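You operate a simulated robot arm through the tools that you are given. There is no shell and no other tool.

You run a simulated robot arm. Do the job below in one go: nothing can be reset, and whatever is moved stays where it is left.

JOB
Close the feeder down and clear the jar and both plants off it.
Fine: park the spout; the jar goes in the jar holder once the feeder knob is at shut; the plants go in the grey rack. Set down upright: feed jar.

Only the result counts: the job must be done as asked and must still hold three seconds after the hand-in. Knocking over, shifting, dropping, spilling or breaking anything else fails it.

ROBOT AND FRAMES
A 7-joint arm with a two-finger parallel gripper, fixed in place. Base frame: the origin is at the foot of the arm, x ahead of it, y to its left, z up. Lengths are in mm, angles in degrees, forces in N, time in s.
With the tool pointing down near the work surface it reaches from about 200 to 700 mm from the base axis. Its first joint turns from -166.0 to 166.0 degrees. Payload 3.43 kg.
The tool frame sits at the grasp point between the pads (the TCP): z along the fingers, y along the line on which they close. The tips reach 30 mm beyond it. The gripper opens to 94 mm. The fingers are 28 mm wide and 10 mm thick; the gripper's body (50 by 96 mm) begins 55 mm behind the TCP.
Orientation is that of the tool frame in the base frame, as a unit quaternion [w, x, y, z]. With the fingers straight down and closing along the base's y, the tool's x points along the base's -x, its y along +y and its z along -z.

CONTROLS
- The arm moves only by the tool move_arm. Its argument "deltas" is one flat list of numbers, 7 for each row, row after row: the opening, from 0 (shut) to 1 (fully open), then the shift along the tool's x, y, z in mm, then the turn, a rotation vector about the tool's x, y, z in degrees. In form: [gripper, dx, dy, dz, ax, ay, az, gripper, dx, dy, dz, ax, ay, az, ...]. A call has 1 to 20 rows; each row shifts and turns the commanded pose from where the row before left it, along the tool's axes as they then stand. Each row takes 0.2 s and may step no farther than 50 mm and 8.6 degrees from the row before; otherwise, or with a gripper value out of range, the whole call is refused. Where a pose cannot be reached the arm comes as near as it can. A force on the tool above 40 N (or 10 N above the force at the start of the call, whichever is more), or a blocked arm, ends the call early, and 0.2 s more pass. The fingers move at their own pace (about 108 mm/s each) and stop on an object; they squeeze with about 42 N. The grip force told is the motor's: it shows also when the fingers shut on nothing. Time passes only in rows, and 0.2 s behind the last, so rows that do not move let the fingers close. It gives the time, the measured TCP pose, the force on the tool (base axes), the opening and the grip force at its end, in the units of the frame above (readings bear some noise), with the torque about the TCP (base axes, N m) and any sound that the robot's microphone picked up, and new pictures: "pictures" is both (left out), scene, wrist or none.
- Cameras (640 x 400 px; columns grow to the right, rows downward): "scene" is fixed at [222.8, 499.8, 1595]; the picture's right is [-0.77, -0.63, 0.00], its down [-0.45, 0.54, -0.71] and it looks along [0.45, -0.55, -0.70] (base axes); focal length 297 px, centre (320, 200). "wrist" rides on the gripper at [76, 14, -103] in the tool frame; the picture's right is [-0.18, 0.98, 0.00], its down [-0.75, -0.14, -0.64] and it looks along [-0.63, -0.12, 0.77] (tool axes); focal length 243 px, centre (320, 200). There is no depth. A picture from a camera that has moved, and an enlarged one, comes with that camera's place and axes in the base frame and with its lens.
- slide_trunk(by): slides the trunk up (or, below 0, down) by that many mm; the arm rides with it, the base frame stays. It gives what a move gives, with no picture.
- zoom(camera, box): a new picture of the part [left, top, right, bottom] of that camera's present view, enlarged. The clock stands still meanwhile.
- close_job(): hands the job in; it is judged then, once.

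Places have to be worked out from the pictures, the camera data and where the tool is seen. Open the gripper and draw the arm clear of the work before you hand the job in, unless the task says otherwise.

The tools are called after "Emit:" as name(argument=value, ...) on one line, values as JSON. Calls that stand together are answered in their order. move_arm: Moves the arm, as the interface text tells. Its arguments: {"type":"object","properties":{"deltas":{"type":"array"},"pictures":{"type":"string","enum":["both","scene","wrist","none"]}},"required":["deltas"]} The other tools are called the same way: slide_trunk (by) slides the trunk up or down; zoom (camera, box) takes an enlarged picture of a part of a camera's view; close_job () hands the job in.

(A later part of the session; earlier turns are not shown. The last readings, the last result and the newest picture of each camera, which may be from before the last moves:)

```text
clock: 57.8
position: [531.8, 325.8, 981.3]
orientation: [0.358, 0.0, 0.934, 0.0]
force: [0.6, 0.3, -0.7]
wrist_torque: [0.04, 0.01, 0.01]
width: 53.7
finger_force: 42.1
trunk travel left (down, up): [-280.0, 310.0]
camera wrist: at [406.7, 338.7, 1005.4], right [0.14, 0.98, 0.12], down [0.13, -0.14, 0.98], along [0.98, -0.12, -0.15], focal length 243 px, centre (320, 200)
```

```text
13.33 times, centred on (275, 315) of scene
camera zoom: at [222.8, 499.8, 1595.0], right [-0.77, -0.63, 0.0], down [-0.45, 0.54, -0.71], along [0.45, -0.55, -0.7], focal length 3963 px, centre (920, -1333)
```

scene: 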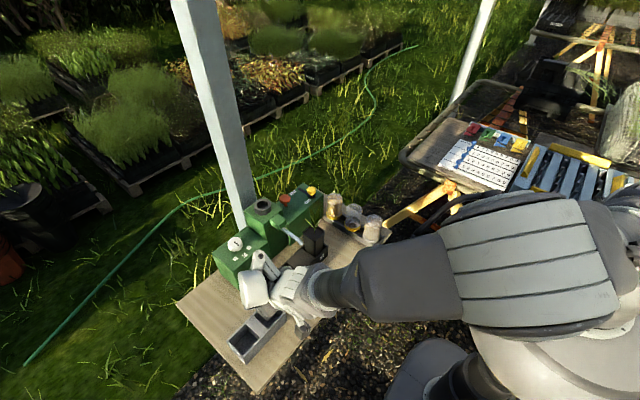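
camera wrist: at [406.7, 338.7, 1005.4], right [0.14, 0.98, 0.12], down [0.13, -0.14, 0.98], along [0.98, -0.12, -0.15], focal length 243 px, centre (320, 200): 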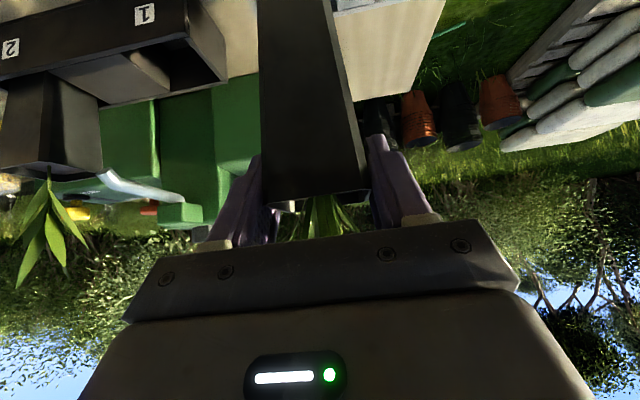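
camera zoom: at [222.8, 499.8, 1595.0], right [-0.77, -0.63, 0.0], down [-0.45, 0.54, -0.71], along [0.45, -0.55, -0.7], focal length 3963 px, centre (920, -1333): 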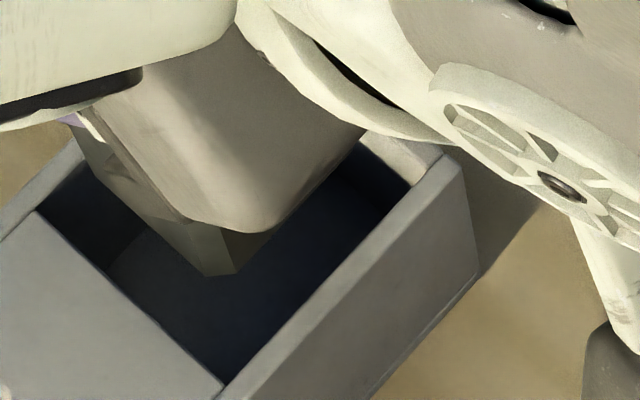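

The base corner falls inside the recess with about 7 mm margin in x and 9 mm in y, so it is close to centred. I'll lower it into the recess, stopping short of the floor to check forces.

Emit:
move_arm(deltas=[0.4, 8, 0.3, 8.9, 0, 0, 0, 0.4, 8, 0.3, 8.9, 0, 0, 0, 0.4, 8, 0.2, 8.9, 0, 0, 0, 0.4, 8, 0, 8.9, 0, 0, 0, 0.4, 0, 0, 0, 0, 0, 0], pictures="scene")

Emit:
zoom(camera="scene", box=[255, 300, 295, 330])

```text
clock: 59.0
position: [530.9, 326.6, 932.7]
orientation: [0.358, 0.0, 0.934, -0.001]
force: [0.5, 0.4, -1.7]
wrist_torque: [0.01, -0.02, -0.03]
width: 54.1
finger_force: 42.0
trunk travel left (down, up): [-280.0, 310.0]
```

scene: 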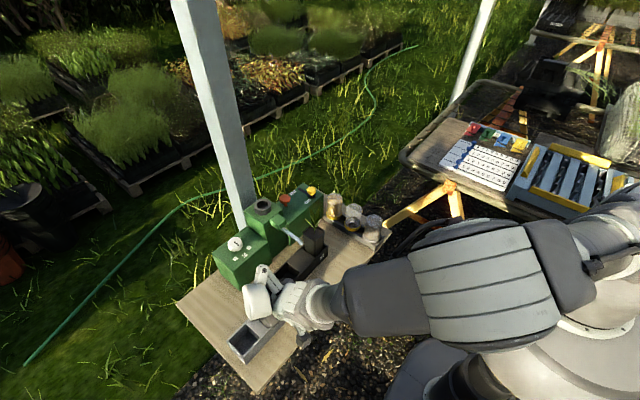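

```text
13.33 times, centred on (275, 315) of scene
camera zoom: at [222.8, 499.8, 1595.0], right [-0.77, -0.63, 0.0], down [-0.45, 0.54, -0.71], along [0.45, -0.55, -0.7], focal length 3963 px, centre (920, -1333)
```

zoom: 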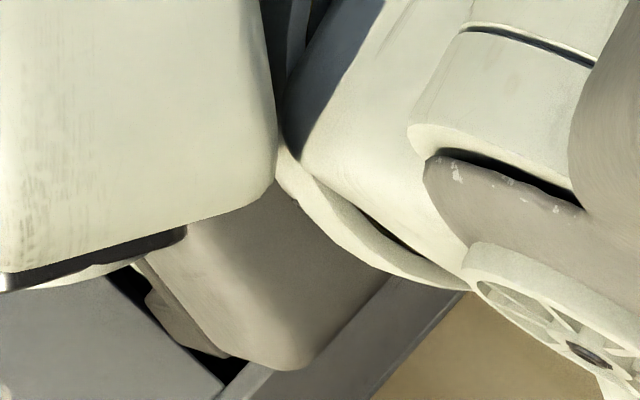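

No contact yet and the base is inside the recess. I'll continue slowly toward the floor.

Emit:
move_arm(deltas=[0.4, 3.3, 0, 3.7, 0, 0, 0, 0.4, 3.3, 0, 3.7, 0, 0, 0, 0.4, 0, 0, 0, 0, 0, 0], pictures="none")

```text
clock: 59.8
position: [531.2, 326.7, 924.6]
orientation: [0.358, 0.001, 0.934, -0.001]
force: [0.9, -0.1, -0.9]
wrist_torque: [0.01, -0.01, 0.02]
width: 53.7
finger_force: 42.2
trunk travel left (down, up): [-280.0, 310.0]
```

No contact yet at 924.6, so I'll go on in 2.5 mm steps.

Emit:
move_arm(deltas=[0.4, 1.67, 0, 1.86, 0, 0, 0, 0.4, 1.67, 0, 1.86, 0, 0, 0, 0.4, 0, 0, 0, 0, 0, 0], pictures="none")

```text
clock: 60.6
position: [531.5, 325.9, 918.0]
orientation: [0.359, -0.001, 0.934, 0.001]
force: [-0.1, -0.2, -1.4]
wrist_torque: [-0.01, -0.01, -0.01]
width: 53.8
finger_force: 42.2
trunk travel left (down, up): [-280.0, 310.0]
```

Still free at 918; I'll take smaller steps now.

Emit:
move_arm(deltas=[0.4, 1.34, 0, 1.49, 0, 0, 0, 0.4, 0, 0, 0, 0, 0, 0], pictures="none")

```text
clock: 61.2
position: [531.8, 325.9, 917.3]
orientation: [0.358, 0.0, 0.934, 0.0]
force: [0.4, 0.2, -1.7]
wrist_torque: [0.0, 0.01, 0.02]
width: 53.7
finger_force: 41.6
trunk travel left (down, up): [-280.0, 310.0]
```

Still no load on the floor, so I'm continuing down 2 mm at a time.

Emit:
move_arm(deltas=[0.4, 1.34, 0, 1.49, 0, 0, 0, 0.4, 0, 0, 0, 0, 0, 0], pictures="none")

```text
clock: 61.8
position: [531.0, 325.8, 916.0]
orientation: [0.36, -0.001, 0.933, 0.001]
force: [-1.5, -0.6, 13.6]
wrist_torque: [0.22, 0.33, 0.03]
width: 53.6
finger_force: 41.7
trunk travel left (down, up): [-280.0, 310.0]
```

Floor contact at 916 (13.6 N), the same height as in the tray. I'll release and back out horizontally.

Emit:
move_arm(deltas=[0.6, 0, 0, 0, 0, 0, 0, 0.7, 0, 0, 0, 0, 0, 0, 0.7, 0, 0, 0, 0, 0, 0], pictures="wrist")

Emit:
zoom(camera="wrist", box=[220, 80, 420, 240])

```text
clock: 62.6
position: [532.9, 325.9, 913.2]
orientation: [0.358, -0.001, 0.934, 0.0]
force: [0.2, 0.1, 0.4]
wrist_torque: [-0.01, -0.02, -0.02]
width: 65.9
finger_force: 0.1
trunk travel left (down, up): [-280.0, 310.0]
camera wrist: at [407.4, 338.6, 938.0], right [0.14, 0.98, 0.12], down [0.13, -0.14, 0.98], along [0.98, -0.12, -0.15], focal length 243 px, centre (320, 200)
```

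wrist: 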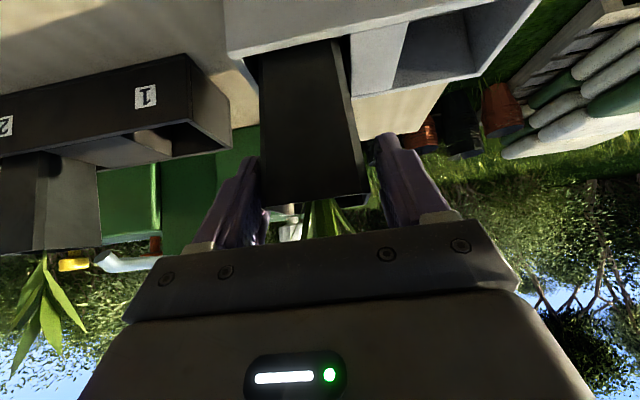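

```text
2.50 times, centred on (320, 160) of wrist
camera zoom: at [407.4, 338.6, 938.0], right [0.14, 0.98, 0.12], down [0.13, -0.14, 0.98], along [0.98, -0.12, -0.15], focal length 606 px, centre (320, 300)
```

zoom: 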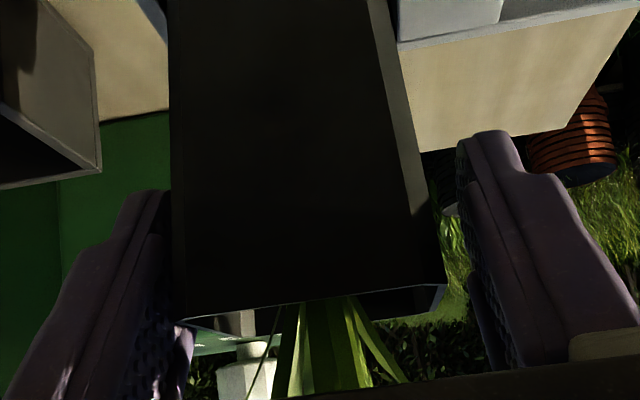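

The pot stands in the rack. Backing out along −x.

Emit:
move_arm(deltas=[0.7, 11.8, 0, -10.6, 0, 0, 0, 0.7, 23.5, 0, -21.2, 0, 0, 0, 0.7, 23.5, 0, -21.2, 0, 0, 0, 0.7, 14, 0, -12.6, 0, 0, 0, 0.7, 0, 0, 0, 0, 0, 0])

Emit:
zoom(camera="wrist", box=[200, 40, 500, 240])

Emit:
zoom(camera="scene", box=[215, 260, 315, 360])

```text
clock: 63.8
position: [432.0, 326.2, 914.7]
orientation: [0.358, 0.0, 0.934, 0.0]
force: [-0.1, -0.2, 0.1]
wrist_torque: [-0.04, 0.0, 0.01]
width: 65.8
finger_force: 0.1
trunk travel left (down, up): [-280.0, 310.0]
camera wrist: at [308.4, 338.5, 938.4], right [0.14, 0.98, 0.12], down [0.13, -0.14, 0.98], along [0.98, -0.12, -0.15], focal length 243 px, centre (320, 200)
```

scene: 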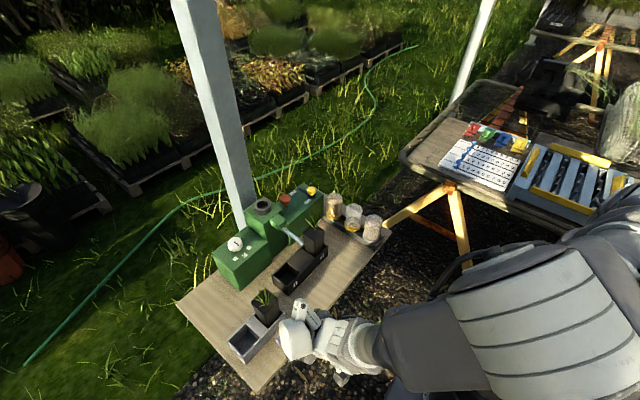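
wrist: 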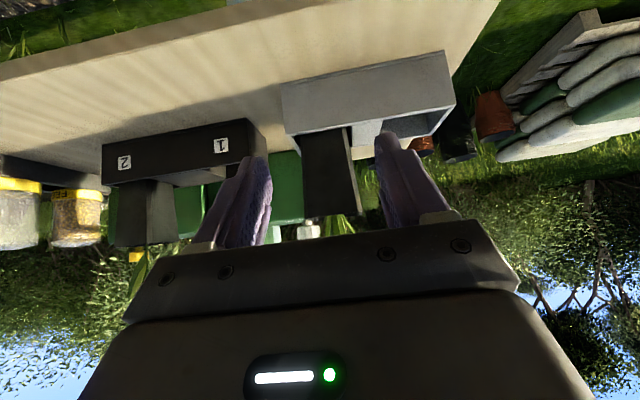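

```text
2.00 times, centred on (350, 140) of wrist
camera zoom: at [308.4, 338.5, 938.4], right [0.14, 0.98, 0.12], down [0.13, -0.14, 0.98], along [0.98, -0.12, -0.15], focal length 485 px, centre (260, 320)
```

zoom: 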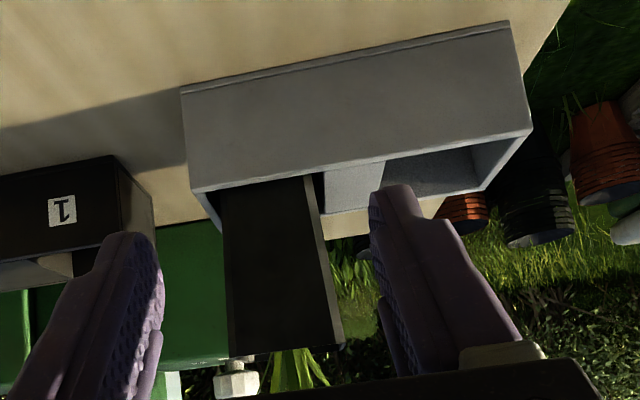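

```text
4.00 times, centred on (265, 310) of scene
camera zoom: at [222.8, 499.8, 1595.0], right [-0.77, -0.63, 0.0], down [-0.45, 0.54, -0.71], along [0.45, -0.55, -0.7], focal length 1189 px, centre (540, -240)
```

zoom: 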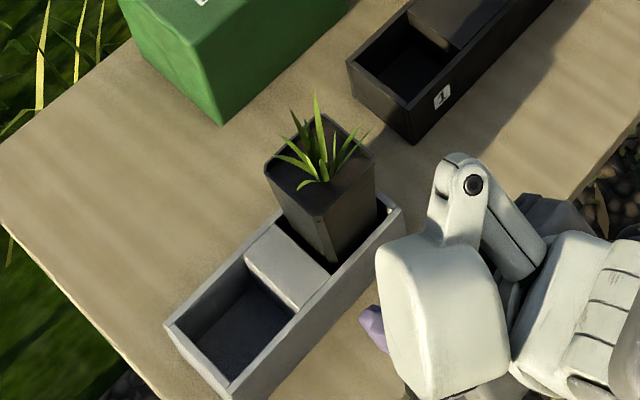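

Pot 1 is upright in the rack. Now I slide over in front of pot 2 at the same height.

Emit:
move_arm(deltas=[0.7, 0, -47.2, 0, 0, 0, 0, 0.7, 0, -47.2, 0, 0, 0, 0, 0.7, 0, -47.2, 0, 0, 0, 0, 0.7, 0, -47.2, 0, 0, 0, 0, 0.7, 0, -47.2, 0, 0, 0, 0, 0.7, -18.7, 0, 15, 0, 0, 0, 0.7, -18.7, 0, 15, 0, 0, 0, 0.7, 0, 0, 0, 0, 0, 0])

Emit:
zoom(camera="wrist", box=[220, 60, 420, 220])

Emit:
zoom(camera="scene", box=[260, 200, 380, 300])

```text
clock: 65.6
position: [482.5, 90.6, 917.9]
orientation: [0.358, 0.001, 0.934, -0.001]
force: [-0.3, 0.4, -0.2]
wrist_torque: [0.0, -0.02, 0.01]
width: 65.6
finger_force: 0.1
trunk travel left (down, up): [-280.0, 310.0]
camera wrist: at [356.8, 102.7, 940.6], right [0.14, 0.98, 0.12], down [0.13, -0.14, 0.98], along [0.98, -0.12, -0.15], focal length 243 px, centre (320, 200)
```

scene: 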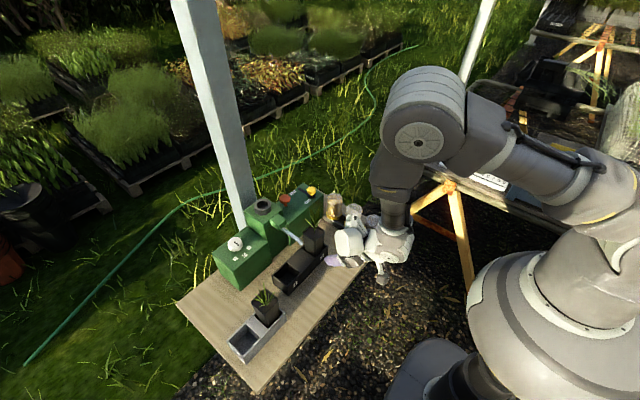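
wrist: 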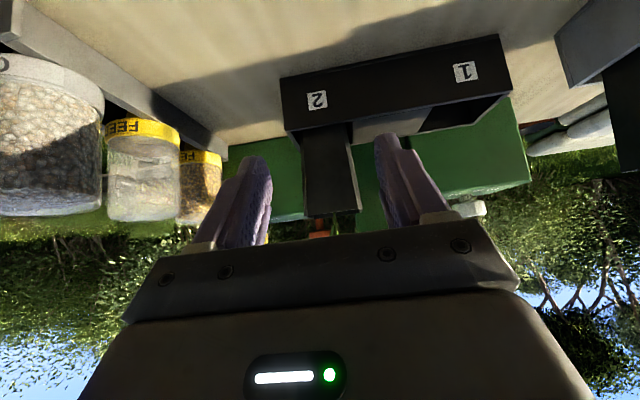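

```text
2.50 times, centred on (320, 140) of wrist
camera zoom: at [356.8, 102.7, 940.6], right [0.14, 0.98, 0.12], down [0.13, -0.14, 0.98], along [0.98, -0.12, -0.15], focal length 606 px, centre (320, 350)
```

zoom: 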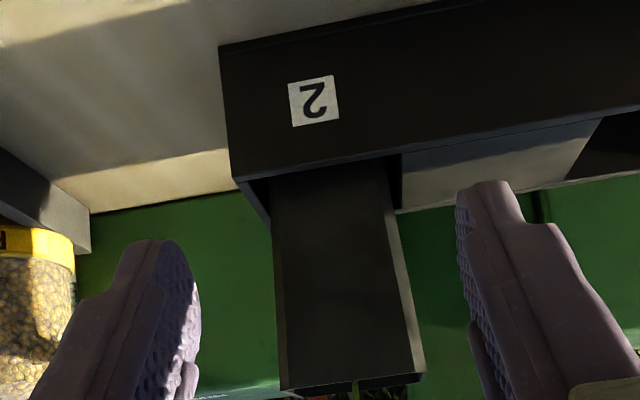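

```text
4.00 times, centred on (320, 250) of scene
camera zoom: at [222.8, 499.8, 1595.0], right [-0.77, -0.63, 0.0], down [-0.45, 0.54, -0.71], along [0.45, -0.55, -0.7], focal length 1189 px, centre (320, 0)
```

zoom: 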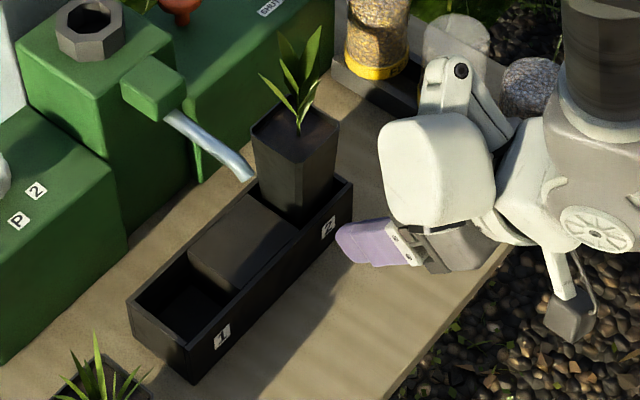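

Pot 2 appears in the same relation to the fingers as pot 1 did. I'll advance the same way, to TCP x ≈ 578.

Emit:
move_arm(deltas=[0.7, -17.5, -0.1, 16.25, 0, 0, 0, 0.7, -17.5, -0.1, 16.25, 0, 0, 0, 0.7, -17.5, -0.1, 16.25, 0, 0, 0, 0.7, -17.5, 0, 16.25, 0, 0, 0, 0.7, 0, 0, 0, 0, 0, 0])

Emit:
zoom(camera="wrist", box=[220, 80, 420, 240])

Emit:
zoom(camera="scene", box=[260, 200, 360, 290])

```text
clock: 66.8
position: [577.6, 89.9, 915.3]
orientation: [0.358, 0.0, 0.934, -0.001]
force: [0.5, 0.2, 0.7]
wrist_torque: [0.0, 0.04, -0.02]
width: 65.9
finger_force: 0.0
trunk travel left (down, up): [-280.0, 310.0]
camera wrist: at [453.1, 103.0, 938.7], right [0.14, 0.98, 0.12], down [0.13, -0.14, 0.98], along [0.98, -0.12, -0.15], focal length 243 px, centre (320, 200)
```

scene: 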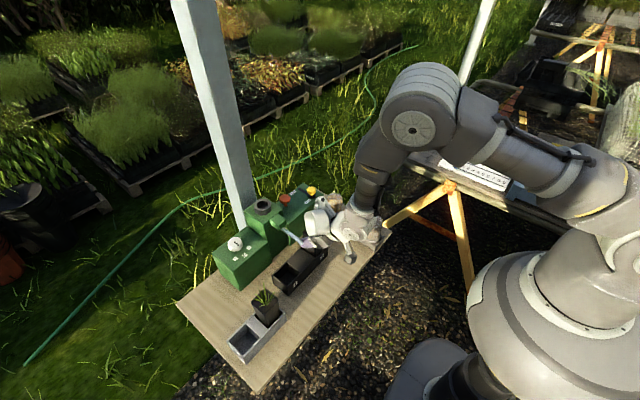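
wrist: 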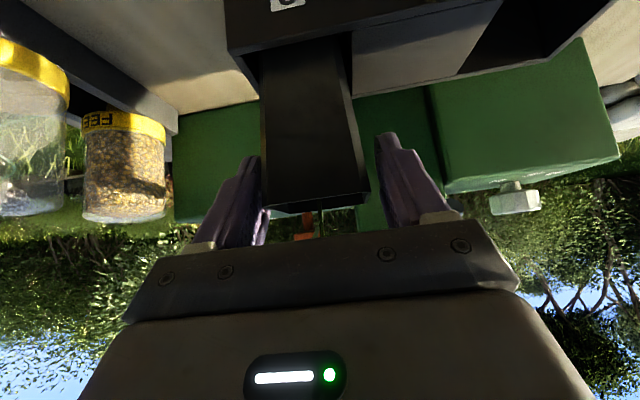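

```text
2.50 times, centred on (320, 160) of wrist
camera zoom: at [453.1, 103.0, 938.7], right [0.14, 0.98, 0.12], down [0.13, -0.14, 0.98], along [0.98, -0.12, -0.15], focal length 606 px, centre (320, 300)
```

zoom: 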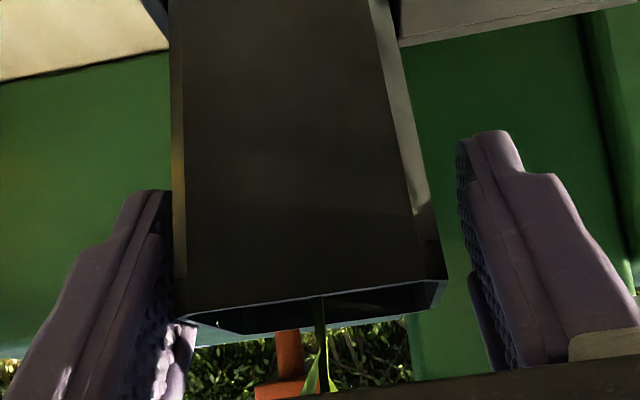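

```text
4.44 times, centred on (310, 245) of scene
camera zoom: at [222.8, 499.8, 1595.0], right [-0.77, -0.63, 0.0], down [-0.45, 0.54, -0.71], along [0.45, -0.55, -0.7], focal length 1321 px, centre (364, 0)
```

zoom: 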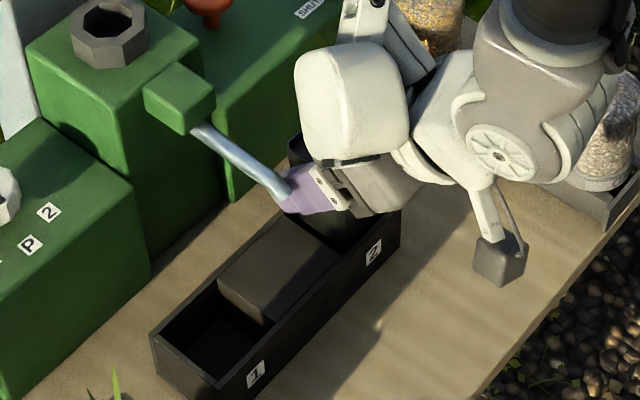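

Centred as with pot 1, with no contact, and the spout is undisturbed. Closing.

Emit:
move_arm(deltas=[0.55, 0, 0, 0, 0, 0, 0, 0.4, 0, 0, 0, 0, 0, 0, 0.4, 0, 0, 0, 0, 0, 0, 0.4, 0, 0, 0, 0, 0, 0], pictures="none")

Emit:
move_arm(deltas=[0.4, -6.7, 0, -7.4, 0, 0, 0, 0.4, -6.7, 0, -7.4, 0, 0, 0, 0.4, 0, 0, 0, 0, 0, 0])

Emit:
zoom(camera="scene", box=[260, 200, 360, 290])

```text
clock: 67.8
position: [577.1, 90.6, 914.7]
orientation: [0.358, 0.0, 0.934, 0.0]
force: [-0.3, -0.6, -0.8]
wrist_torque: [0.02, 0.02, -0.01]
width: 53.8
finger_force: 41.7
trunk travel left (down, up): [-280.0, 310.0]
```

```text
clock: 68.6
position: [578.4, 90.9, 935.7]
orientation: [0.358, 0.0, 0.934, 0.0]
force: [0.8, -0.9, -1.4]
wrist_torque: [0.0, -0.02, -0.01]
width: 54.0
finger_force: 41.6
trunk travel left (down, up): [-280.0, 310.0]
camera wrist: at [453.5, 102.7, 959.2], right [0.14, 0.98, 0.12], down [0.13, -0.14, 0.98], along [0.98, -0.12, -0.15], focal length 243 px, centre (320, 200)
```

scene: 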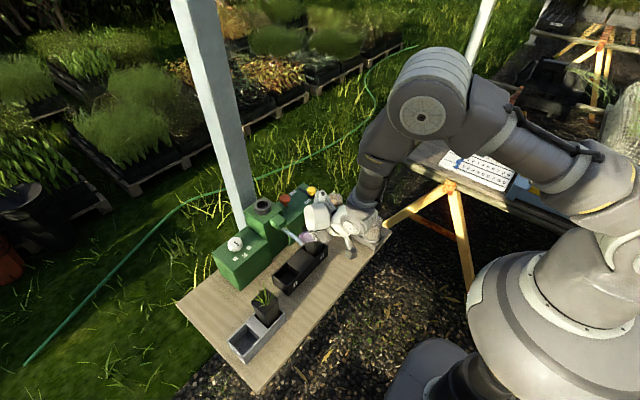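
wrist: 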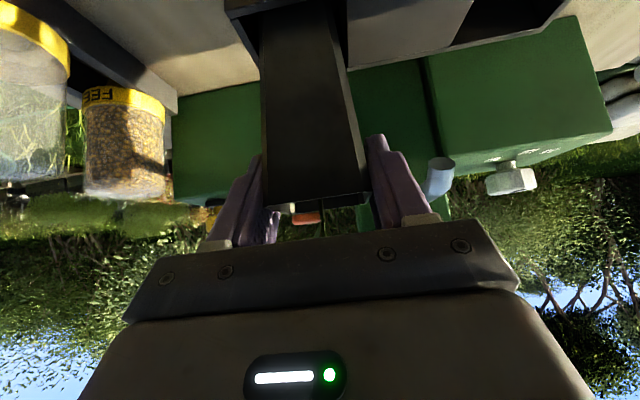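

```text
4.44 times, centred on (310, 245) of scene
camera zoom: at [222.8, 499.8, 1595.0], right [-0.77, -0.63, 0.0], down [-0.45, 0.54, -0.71], along [0.45, -0.55, -0.7], focal length 1321 px, centre (364, 0)
```

zoom: 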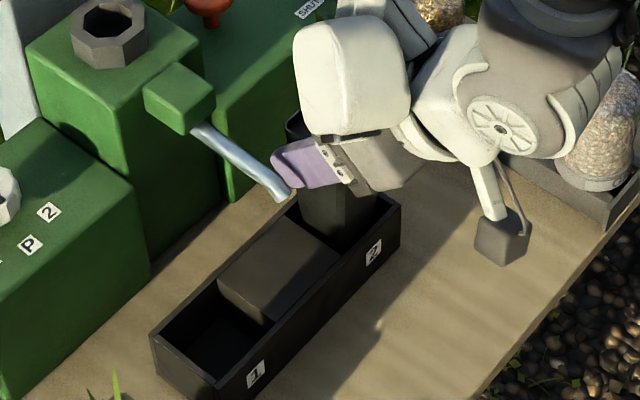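

Holding pot 2 (53.8 mm) and it lifts freely. Continue up 90 mm.

Emit:
move_arm(deltas=[0.4, -20.1, 0, -22.3, 0, 0, 0, 0.4, -20.1, 0, -22.3, 0, 0, 0, 0.4, -20.1, 0, -22.3, 0, 0, 0, 0.4, 0, 0, 0, 0, 0, 0])

Emit:
zoom(camera="scene", box=[260, 190, 370, 290])

```text
clock: 69.6
position: [576.8, 90.1, 1026.2]
orientation: [0.358, 0.0, 0.934, 0.0]
force: [0.3, -0.5, -2.2]
wrist_torque: [-0.01, -0.01, 0.02]
width: 53.7
finger_force: 42.6
trunk travel left (down, up): [-280.0, 310.0]
camera wrist: at [452.9, 102.7, 1050.1], right [0.14, 0.98, 0.12], down [0.13, -0.14, 0.98], along [0.98, -0.12, -0.15], focal length 243 px, centre (320, 200)
```

scene: 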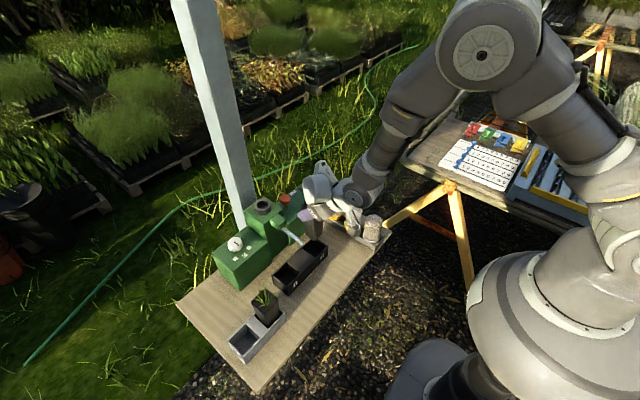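
wrist: 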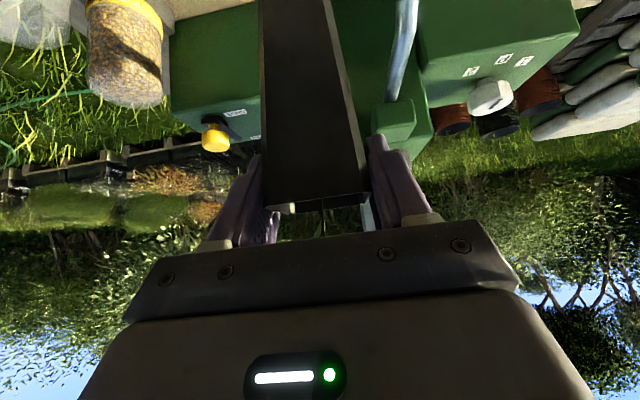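

```text
4.00 times, centred on (315, 240) of scene
camera zoom: at [222.8, 499.8, 1595.0], right [-0.77, -0.63, 0.0], down [-0.45, 0.54, -0.71], along [0.45, -0.55, -0.7], focal length 1189 px, centre (340, 40)
```

zoom: 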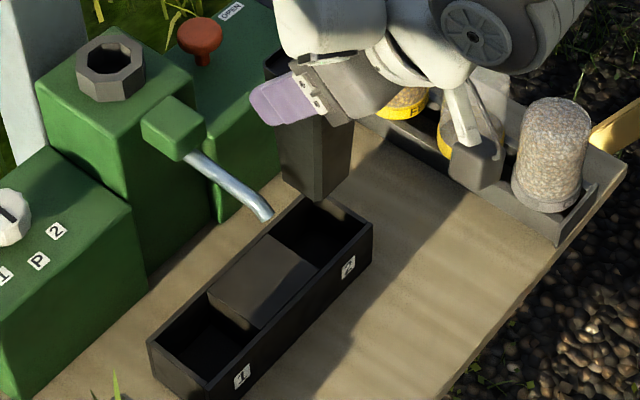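

Pot 2 is clear of the tray. I'll carry it back in −x and then across +y on the near side of the rack, so it doesn't pass over plant 1.

Emit:
move_arm(deltas=[0.4, 36.6, 0, -33, 0, 0, 0, 0.4, 36.6, 0, -33, 0, 0, 0, 0.4, 36.6, 0, -33, 0, 0, 0, 0.4, 0, 44.9, 0, 0, 0, 0, 0.4, 0, 44.9, 0, 0, 0, 0, 0.4, 0, 44.9, 0, 0, 0, 0, 0.4, 0, 44.9, 0, 0, 0, 0, 0.4, 0, 44.9, 0, 0, 0, 0, 0.4, 0, 44.9, 0, 0, 0, 0, 0.4, 0, 44.9, 0, 0, 0, 0, 0.4, 0, 0, 0, 0, 0, 0])

Emit:
zoom(camera="scene", box=[200, 260, 320, 380])

```text
clock: 72.0
position: [430.2, 403.9, 1028.5]
orientation: [0.358, -0.001, 0.934, 0.001]
force: [0.2, -0.9, -1.7]
wrist_torque: [-0.02, 0.01, 0.0]
width: 54.1
finger_force: 42.2
trunk travel left (down, up): [-280.0, 310.0]
camera wrist: at [304.9, 416.4, 1050.4], right [0.14, 0.98, 0.12], down [0.13, -0.14, 0.98], along [0.98, -0.12, -0.15], focal length 243 px, centre (320, 200)
```

scene: 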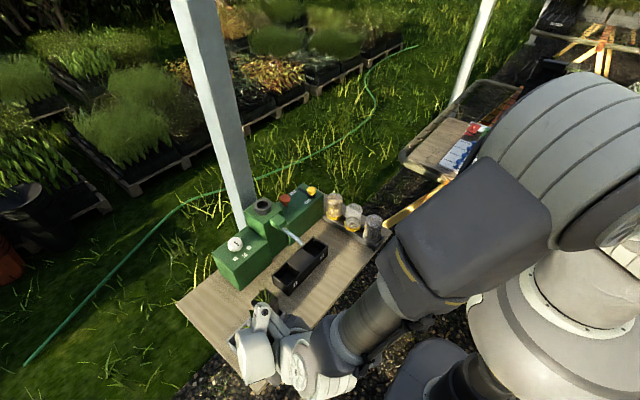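
wrist: 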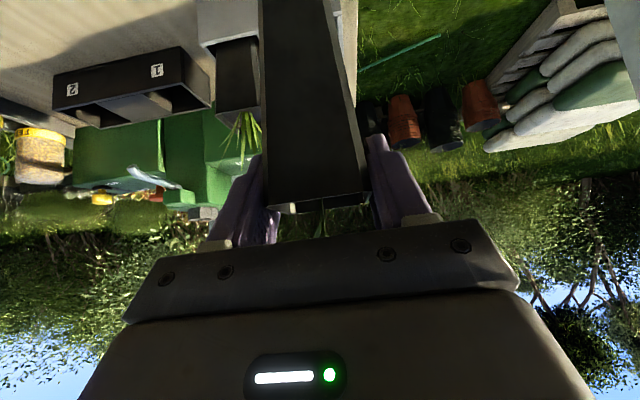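

```text
3.33 times, centred on (260, 320) of scene
camera zoom: at [222.8, 499.8, 1595.0], right [-0.77, -0.63, 0.0], down [-0.45, 0.54, -0.71], along [0.45, -0.55, -0.7], focal length 991 px, centre (520, -200)
```

zoom: 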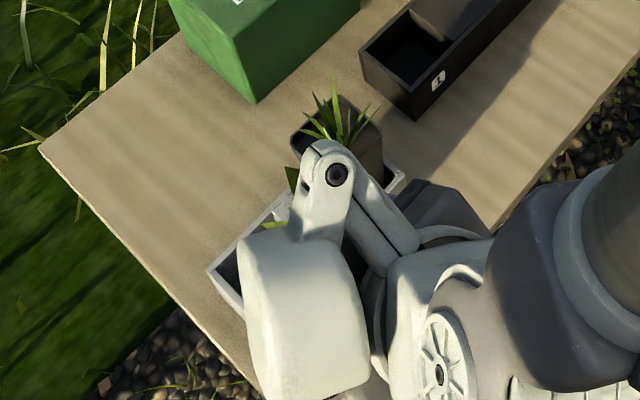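

Now forward over the far recess at about (534, 404.5), then down to a hover.

Emit:
move_arm(deltas=[0.4, -25.1, 0.2, 22.6, 0, 0, 0, 0.4, -25.1, 0.2, 22.6, 0, 0, 0, 0.4, -25.1, 0.2, 22.6, 0, 0, 0, 0.4, 15, 0, 16.7, 0, 0, 0, 0.4, 15, 0, 16.7, 0, 0, 0, 0.4, 0, 0, 0, 0, 0, 0])

Emit:
zoom(camera="scene", box=[215, 300, 285, 370])

Emit:
zoom(camera="scene", box=[230, 325, 270, 355])

```text
clock: 73.4
position: [531.6, 404.6, 980.2]
orientation: [0.358, 0.0, 0.934, 0.0]
force: [-0.4, -0.1, -1.3]
wrist_torque: [0.01, 0.02, 0.03]
width: 53.7
finger_force: 42.3
trunk travel left (down, up): [-280.0, 310.0]
camera wrist: at [406.8, 417.6, 1004.4], right [0.14, 0.98, 0.12], down [0.13, -0.14, 0.98], along [0.98, -0.12, -0.15], focal length 243 px, centre (320, 200)
```

scene: 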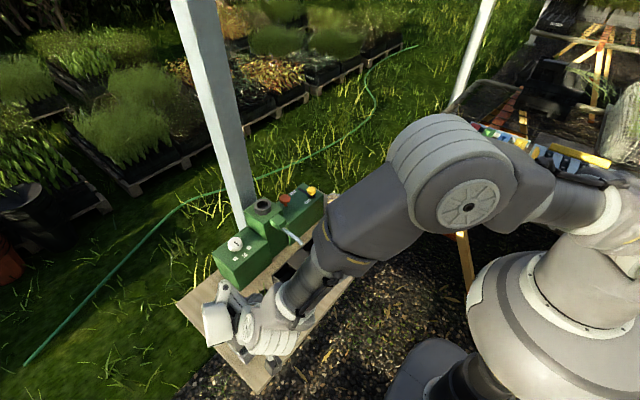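
wrist: 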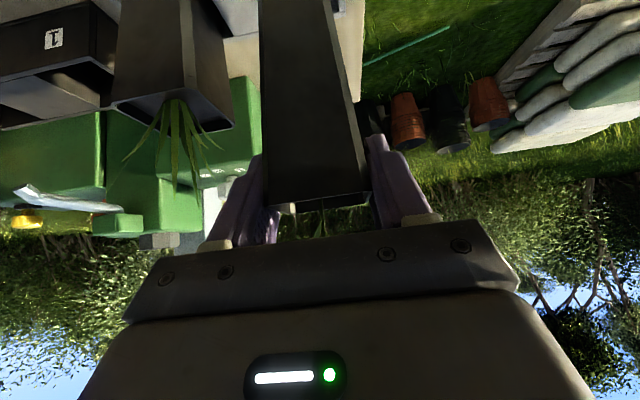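

```text
5.71 times, centred on (250, 335) of scene
camera zoom: at [222.8, 499.8, 1595.0], right [-0.77, -0.63, 0.0], down [-0.45, 0.54, -0.71], along [0.45, -0.55, -0.7], focal length 1699 px, centre (720, -571)
```

zoom: 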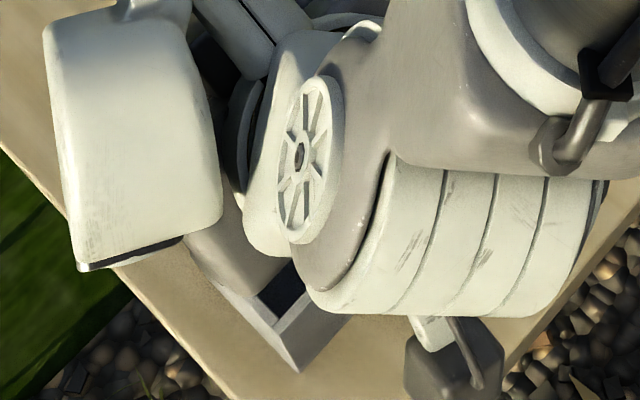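

```text
13.33 times, centred on (250, 340) of scene
camera zoom: at [222.8, 499.8, 1595.0], right [-0.77, -0.63, 0.0], down [-0.45, 0.54, -0.71], along [0.45, -0.55, -0.7], focal length 3963 px, centre (1253, -1667)
```

zoom: 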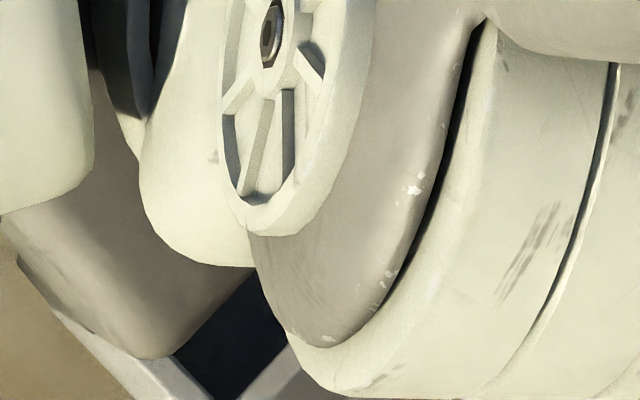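

The scene view is blocked by the wrist here. The commanded offset from the near recess (+78.7 mm) matches the recess spacing measured from the last near view (B spans 378–431), so I'll lower it the same way, in stages.

Emit:
move_arm(deltas=[0.4, 8, 0, 8.9, 0, 0, 0, 0.4, 8, 0, 8.9, 0, 0, 0, 0.4, 0, 0, 0, 0, 0, 0], pictures="none")

```text
clock: 74.2
position: [531.5, 405.1, 957.9]
orientation: [0.358, 0.0, 0.934, 0.0]
force: [-0.3, 0.6, -1.1]
wrist_torque: [-0.02, 0.01, 0.0]
width: 54.0
finger_force: 42.2
trunk travel left (down, up): [-280.0, 310.0]
```

The base is at about 842, just inside the rim, with no contact. Continuing down.

Emit:
move_arm(deltas=[0.4, 4, 0, 4.45, 0, 0, 0, 0.4, 4, 0, 4.45, 0, 0, 0, 0.4, 4, 0, 4.45, 0, 0, 0, 0.4, 4, 0, 4.45, 0, 0, 0, 0.4, 0, 0, 0, 0, 0, 0], pictures="wrist")

```text
clock: 75.4
position: [531.7, 404.3, 933.8]
orientation: [0.358, 0.0, 0.934, 0.0]
force: [0.2, -0.6, -2.5]
wrist_torque: [0.0, -0.02, 0.0]
width: 53.9
finger_force: 42.1
trunk travel left (down, up): [-280.0, 310.0]
camera wrist: at [406.6, 417.3, 956.7], right [0.14, 0.98, 0.12], down [0.13, -0.14, 0.98], along [0.98, -0.12, -0.15], focal length 243 px, centre (320, 200)
```

wrist: 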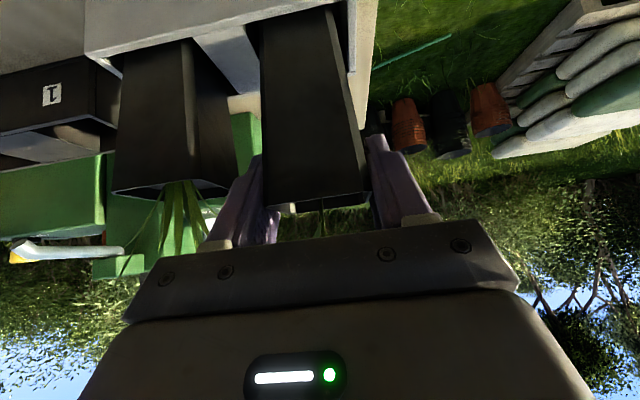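

The pot is going into the far recess cleanly. Now the final slow steps.

Emit:
move_arm(deltas=[0.4, 3.3, 0, 3.7, 0, 0, 0, 0.4, 3.3, 0, 3.7, 0, 0, 0, 0.4, 1.34, 0, 1.49, 0, 0, 0, 0.4, 0, 0, 0, 0, 0, 0], pictures="none")

```text
clock: 76.4
position: [531.3, 405.0, 921.5]
orientation: [0.359, 0.001, 0.933, 0.0]
force: [-0.1, -0.1, -1.9]
wrist_torque: [0.02, -0.03, 0.01]
width: 53.8
finger_force: 41.6
trunk travel left (down, up): [-280.0, 310.0]
```

Free at 921.5; I expect contact near 915–916.

Emit:
move_arm(deltas=[0.4, 1.34, 0, 1.49, 0, 0, 0, 0.4, 1.34, 0, 1.49, 0, 0, 0, 0.4, 0, 0, 0, 0, 0, 0], pictures="none")

```text
clock: 77.2
position: [532.4, 404.7, 917.3]
orientation: [0.358, -0.001, 0.934, 0.001]
force: [-0.4, 0.1, -0.9]
wrist_torque: [-0.01, -0.04, 0.0]
width: 53.9
finger_force: 42.5
trunk travel left (down, up): [-280.0, 310.0]
```

Still free at 917; another 2 mm.

Emit:
move_arm(deltas=[0.4, 1.34, 0, 1.49, 0, 0, 0, 0.4, 0, 0, 0, 0, 0, 0], pictures="none")

```text
clock: 77.8
position: [532.9, 405.0, 914.8]
orientation: [0.358, -0.002, 0.934, 0.001]
force: [0.0, -0.2, -2.0]
wrist_torque: [-0.02, 0.02, 0.02]
width: 53.9
finger_force: 41.6
trunk travel left (down, up): [-280.0, 310.0]
```

Pot 2 was gripped about 1 mm lower than pot 1 was, so its floor contact should come near 914. Another 1.5 mm.

Emit:
move_arm(deltas=[0.4, 1.0, 0, 1.1, 0, 0, 0, 0.4, 0, 0, 0, 0, 0, 0], pictures="none")

```text
clock: 78.4
position: [531.3, 405.9, 915.0]
orientation: [0.359, -0.001, 0.933, 0.001]
force: [0.1, 0.2, 9.2]
wrist_torque: [0.25, 0.23, 0.01]
width: 53.9
finger_force: 42.8
trunk travel left (down, up): [-280.0, 310.0]
```

Floor contact (9 N). Releasing and backing out horizontally.

Emit:
move_arm(deltas=[0.6, 0, 0, 0, 0, 0, 0, 0.68, 0, 0, 0, 0, 0, 0, 0.68, 0, 0, 0, 0, 0, 0], pictures="wrist")

Emit:
zoom(camera="wrist", box=[200, 60, 420, 240])

```text
clock: 79.2
position: [531.9, 404.2, 914.2]
orientation: [0.358, 0.001, 0.934, -0.001]
force: [-0.9, -0.8, 0.5]
wrist_torque: [-0.01, 0.01, 0.04]
width: 63.9
finger_force: 0.0
trunk travel left (down, up): [-280.0, 310.0]
camera wrist: at [406.7, 417.4, 937.4], right [0.14, 0.98, 0.12], down [0.13, -0.14, 0.98], along [0.98, -0.12, -0.15], focal length 243 px, centre (320, 200)
```

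wrist: 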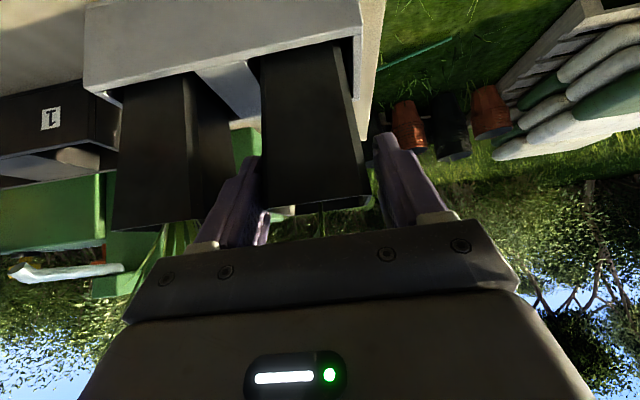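

```text
2.22 times, centred on (310, 150) of wrist
camera zoom: at [406.7, 417.4, 937.4], right [0.14, 0.98, 0.12], down [0.13, -0.14, 0.98], along [0.98, -0.12, -0.15], focal length 539 px, centre (342, 311)
```

zoom: 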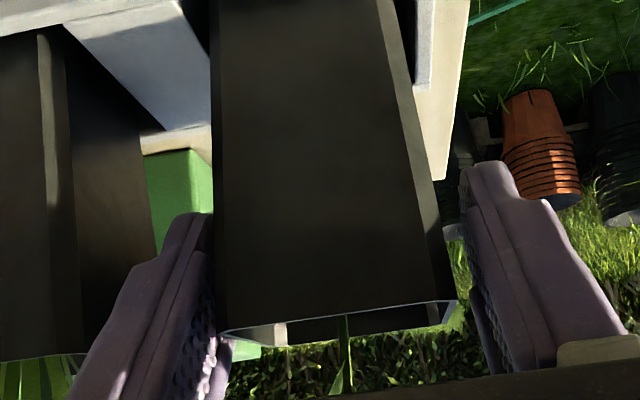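

Both pots stand in their recesses and the fingers are free. I'll back out along −x, then rise.

Emit:
move_arm(deltas=[0.68, 11.8, 0, -10.6, 0, 0, 0, 0.68, 23.5, 0, -21.2, 0, 0, 0, 0.68, 23.5, 0, -21.2, 0, 0, 0, 0.68, 23.5, 0, -21.2, 0, 0, 0, 0.68, -10, 0, -11.1, 0, 0, 0, 0.68, -20, 0, -22.3, 0, 0, 0, 0.68, -20, 0, -22.3, 0, 0, 0, 0.68, -20, 0, -22.3, 0, 0, 0, 0.68, 0, 0, 0, 0, 0, 0])

Emit:
zoom(camera="wrist", box=[60, 0, 420, 230])

Emit:
zoom(camera="scene", box=[200, 260, 320, 380])

```text
clock: 81.2
position: [420.7, 404.3, 1018.5]
orientation: [0.358, -0.001, 0.934, 0.0]
force: [0.1, 1.1, -0.5]
wrist_torque: [0.0, -0.02, 0.03]
width: 63.8
finger_force: 0.0
trunk travel left (down, up): [-280.0, 310.0]
camera wrist: at [295.8, 417.3, 1042.8], right [0.14, 0.98, 0.12], down [0.13, -0.14, 0.98], along [0.98, -0.12, -0.15], focal length 243 px, centre (320, 200)
```

scene: 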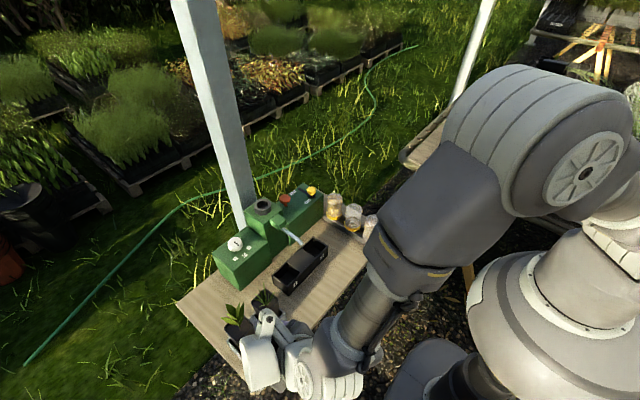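
wrist: 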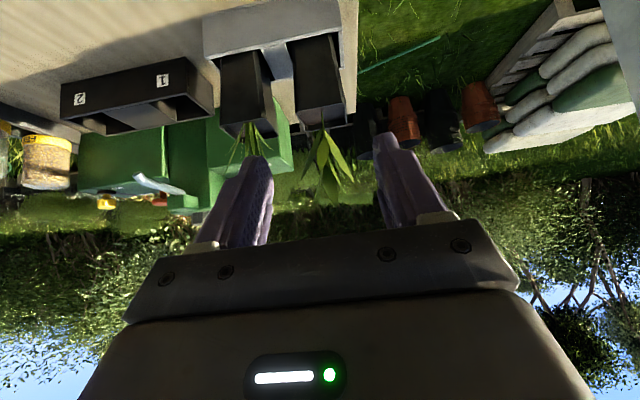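

```text
1.74 times, centred on (240, 115) of wrist
camera zoom: at [295.8, 417.3, 1042.8], right [0.14, 0.98, 0.12], down [0.13, -0.14, 0.98], along [0.98, -0.12, -0.15], focal length 422 px, centre (459, 348)
```

zoom: 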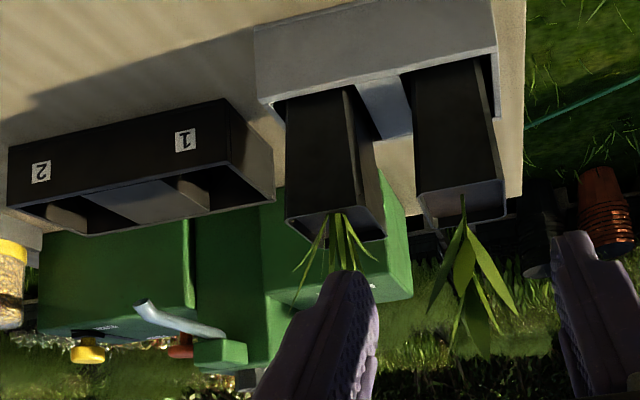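

```text
3.33 times, centred on (260, 320) of scene
camera zoom: at [222.8, 499.8, 1595.0], right [-0.77, -0.63, 0.0], down [-0.45, 0.54, -0.71], along [0.45, -0.55, -0.7], focal length 991 px, centre (520, -200)
```

zoom: 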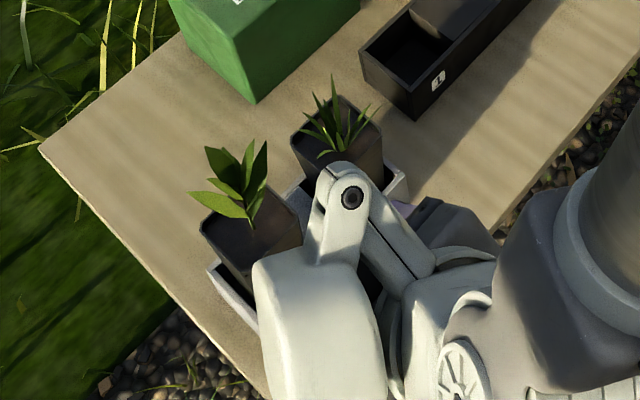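

Both plants are in the rack. I'll raise the arm well clear, straighten it, open fully, and check everything.

Emit:
move_arm(deltas=[0.7, -25, 0, -27.9, 0, 0, 0, 0.7, -25, 0, -27.9, 0, 0, 0, 0.7, -25, 0, -27.9, 0, 0, 0, 0.7, -25, 0, -27.9, 0, 0, 0, 1, 0, 0, 0, 0, 7, 0, 1, 0, 0, 0, 0, 7, 0, 1, 0, 0, 0, 0, 7, 0, 1, 0, 0, 0, 0, 7, 0, 1, 0, 0, 0, 0, 7, 0, 1, 0, 0, 0, 0, 7, 0, 1, 0, -45, 0, 0, 0, 0, 1, 0, -45, 0, 0, 0, 0, 1, 0, -45, 0, 0, 0, 0, 1, 0, -45, 0, 0, 0, 0, 1, 0, -45, 0, 0, 0, 0, 1, 0, -45, 0, 0, 0, 0, 1, 0, 0, 0, 0, 0, 0])

Emit:
zoom(camera="scene", box=[200, 170, 400, 360])

Emit:
zoom(camera="scene", box=[205, 170, 345, 270])

Emit:
zoom(camera="scene", box=[310, 175, 400, 245])

Emit:
zoom(camera="scene", box=[210, 275, 310, 370])

```text
clock: 84.8
position: [419.9, 135.2, 1167.6]
orientation: [0.0, -0.001, 1.0, 0.0]
force: [0.9, 0.1, 0.2]
wrist_torque: [0.0, 0.04, -0.02]
width: 94.0
finger_force: 0.0
trunk travel left (down, up): [-280.0, 310.0]
camera wrist: at [345.4, 148.2, 1268.7], right [0.18, 0.98, 0.0], down [0.75, -0.14, 0.64], along [0.63, -0.12, -0.77], focal length 243 px, centre (320, 200)
```

scene: 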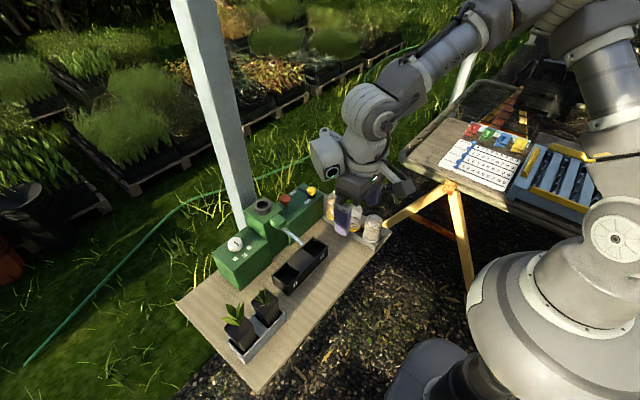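
wrist: 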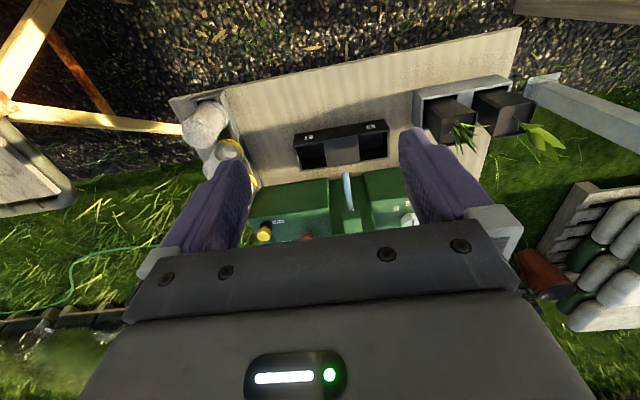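

```text
2.11 times, centred on (300, 265) of scene
camera zoom: at [222.8, 499.8, 1595.0], right [-0.77, -0.63, 0.0], down [-0.45, 0.54, -0.71], along [0.45, -0.55, -0.7], focal length 626 px, centre (362, 63)
```

zoom: 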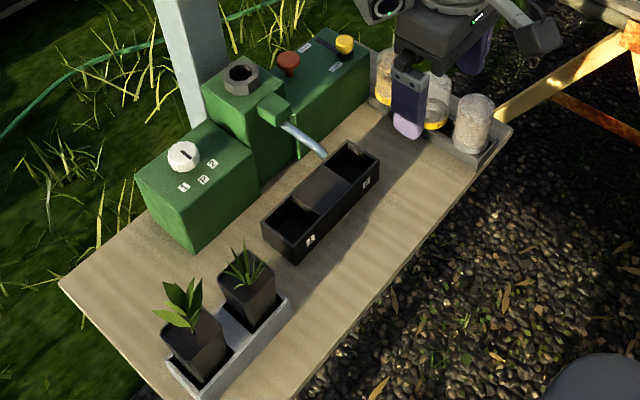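

```text
4.00 times, centred on (275, 220) of scene
camera zoom: at [222.8, 499.8, 1595.0], right [-0.77, -0.63, 0.0], down [-0.45, 0.54, -0.71], along [0.45, -0.55, -0.7], focal length 1189 px, centre (500, 120)
```

zoom: 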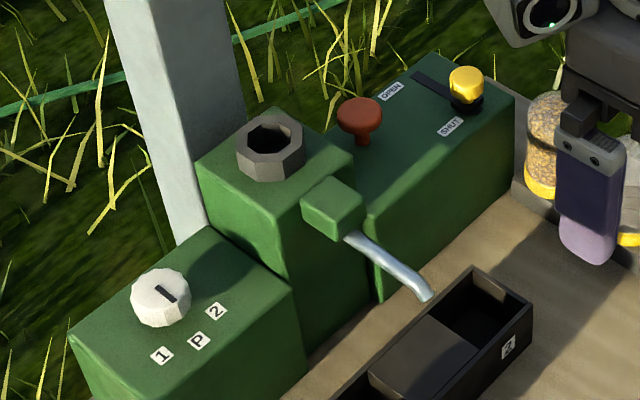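

```text
5.71 times, centred on (355, 210) of scene
camera zoom: at [222.8, 499.8, 1595.0], right [-0.77, -0.63, 0.0], down [-0.45, 0.54, -0.71], along [0.45, -0.55, -0.7], focal length 1699 px, centre (120, 143)
```

zoom: 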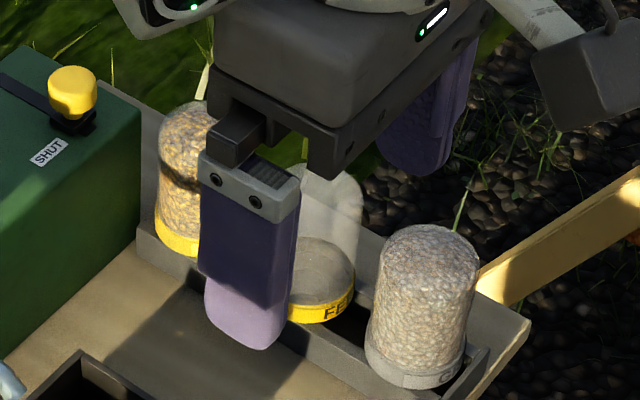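

```text
4.21 times, centred on (260, 322) of scene
camera zoom: at [222.8, 499.8, 1595.0], right [-0.77, -0.63, 0.0], down [-0.45, 0.54, -0.71], along [0.45, -0.55, -0.7], focal length 1252 px, centre (573, -316)
```

zoom: 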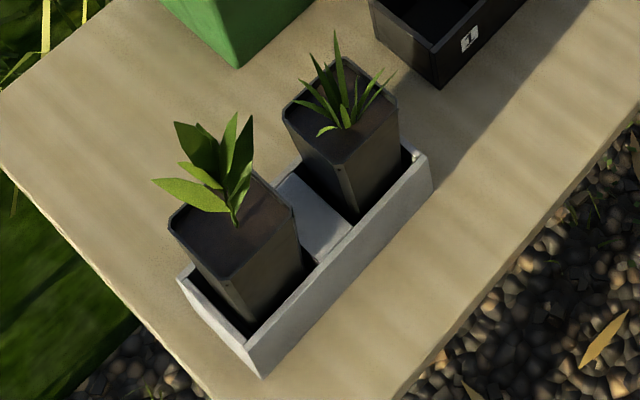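

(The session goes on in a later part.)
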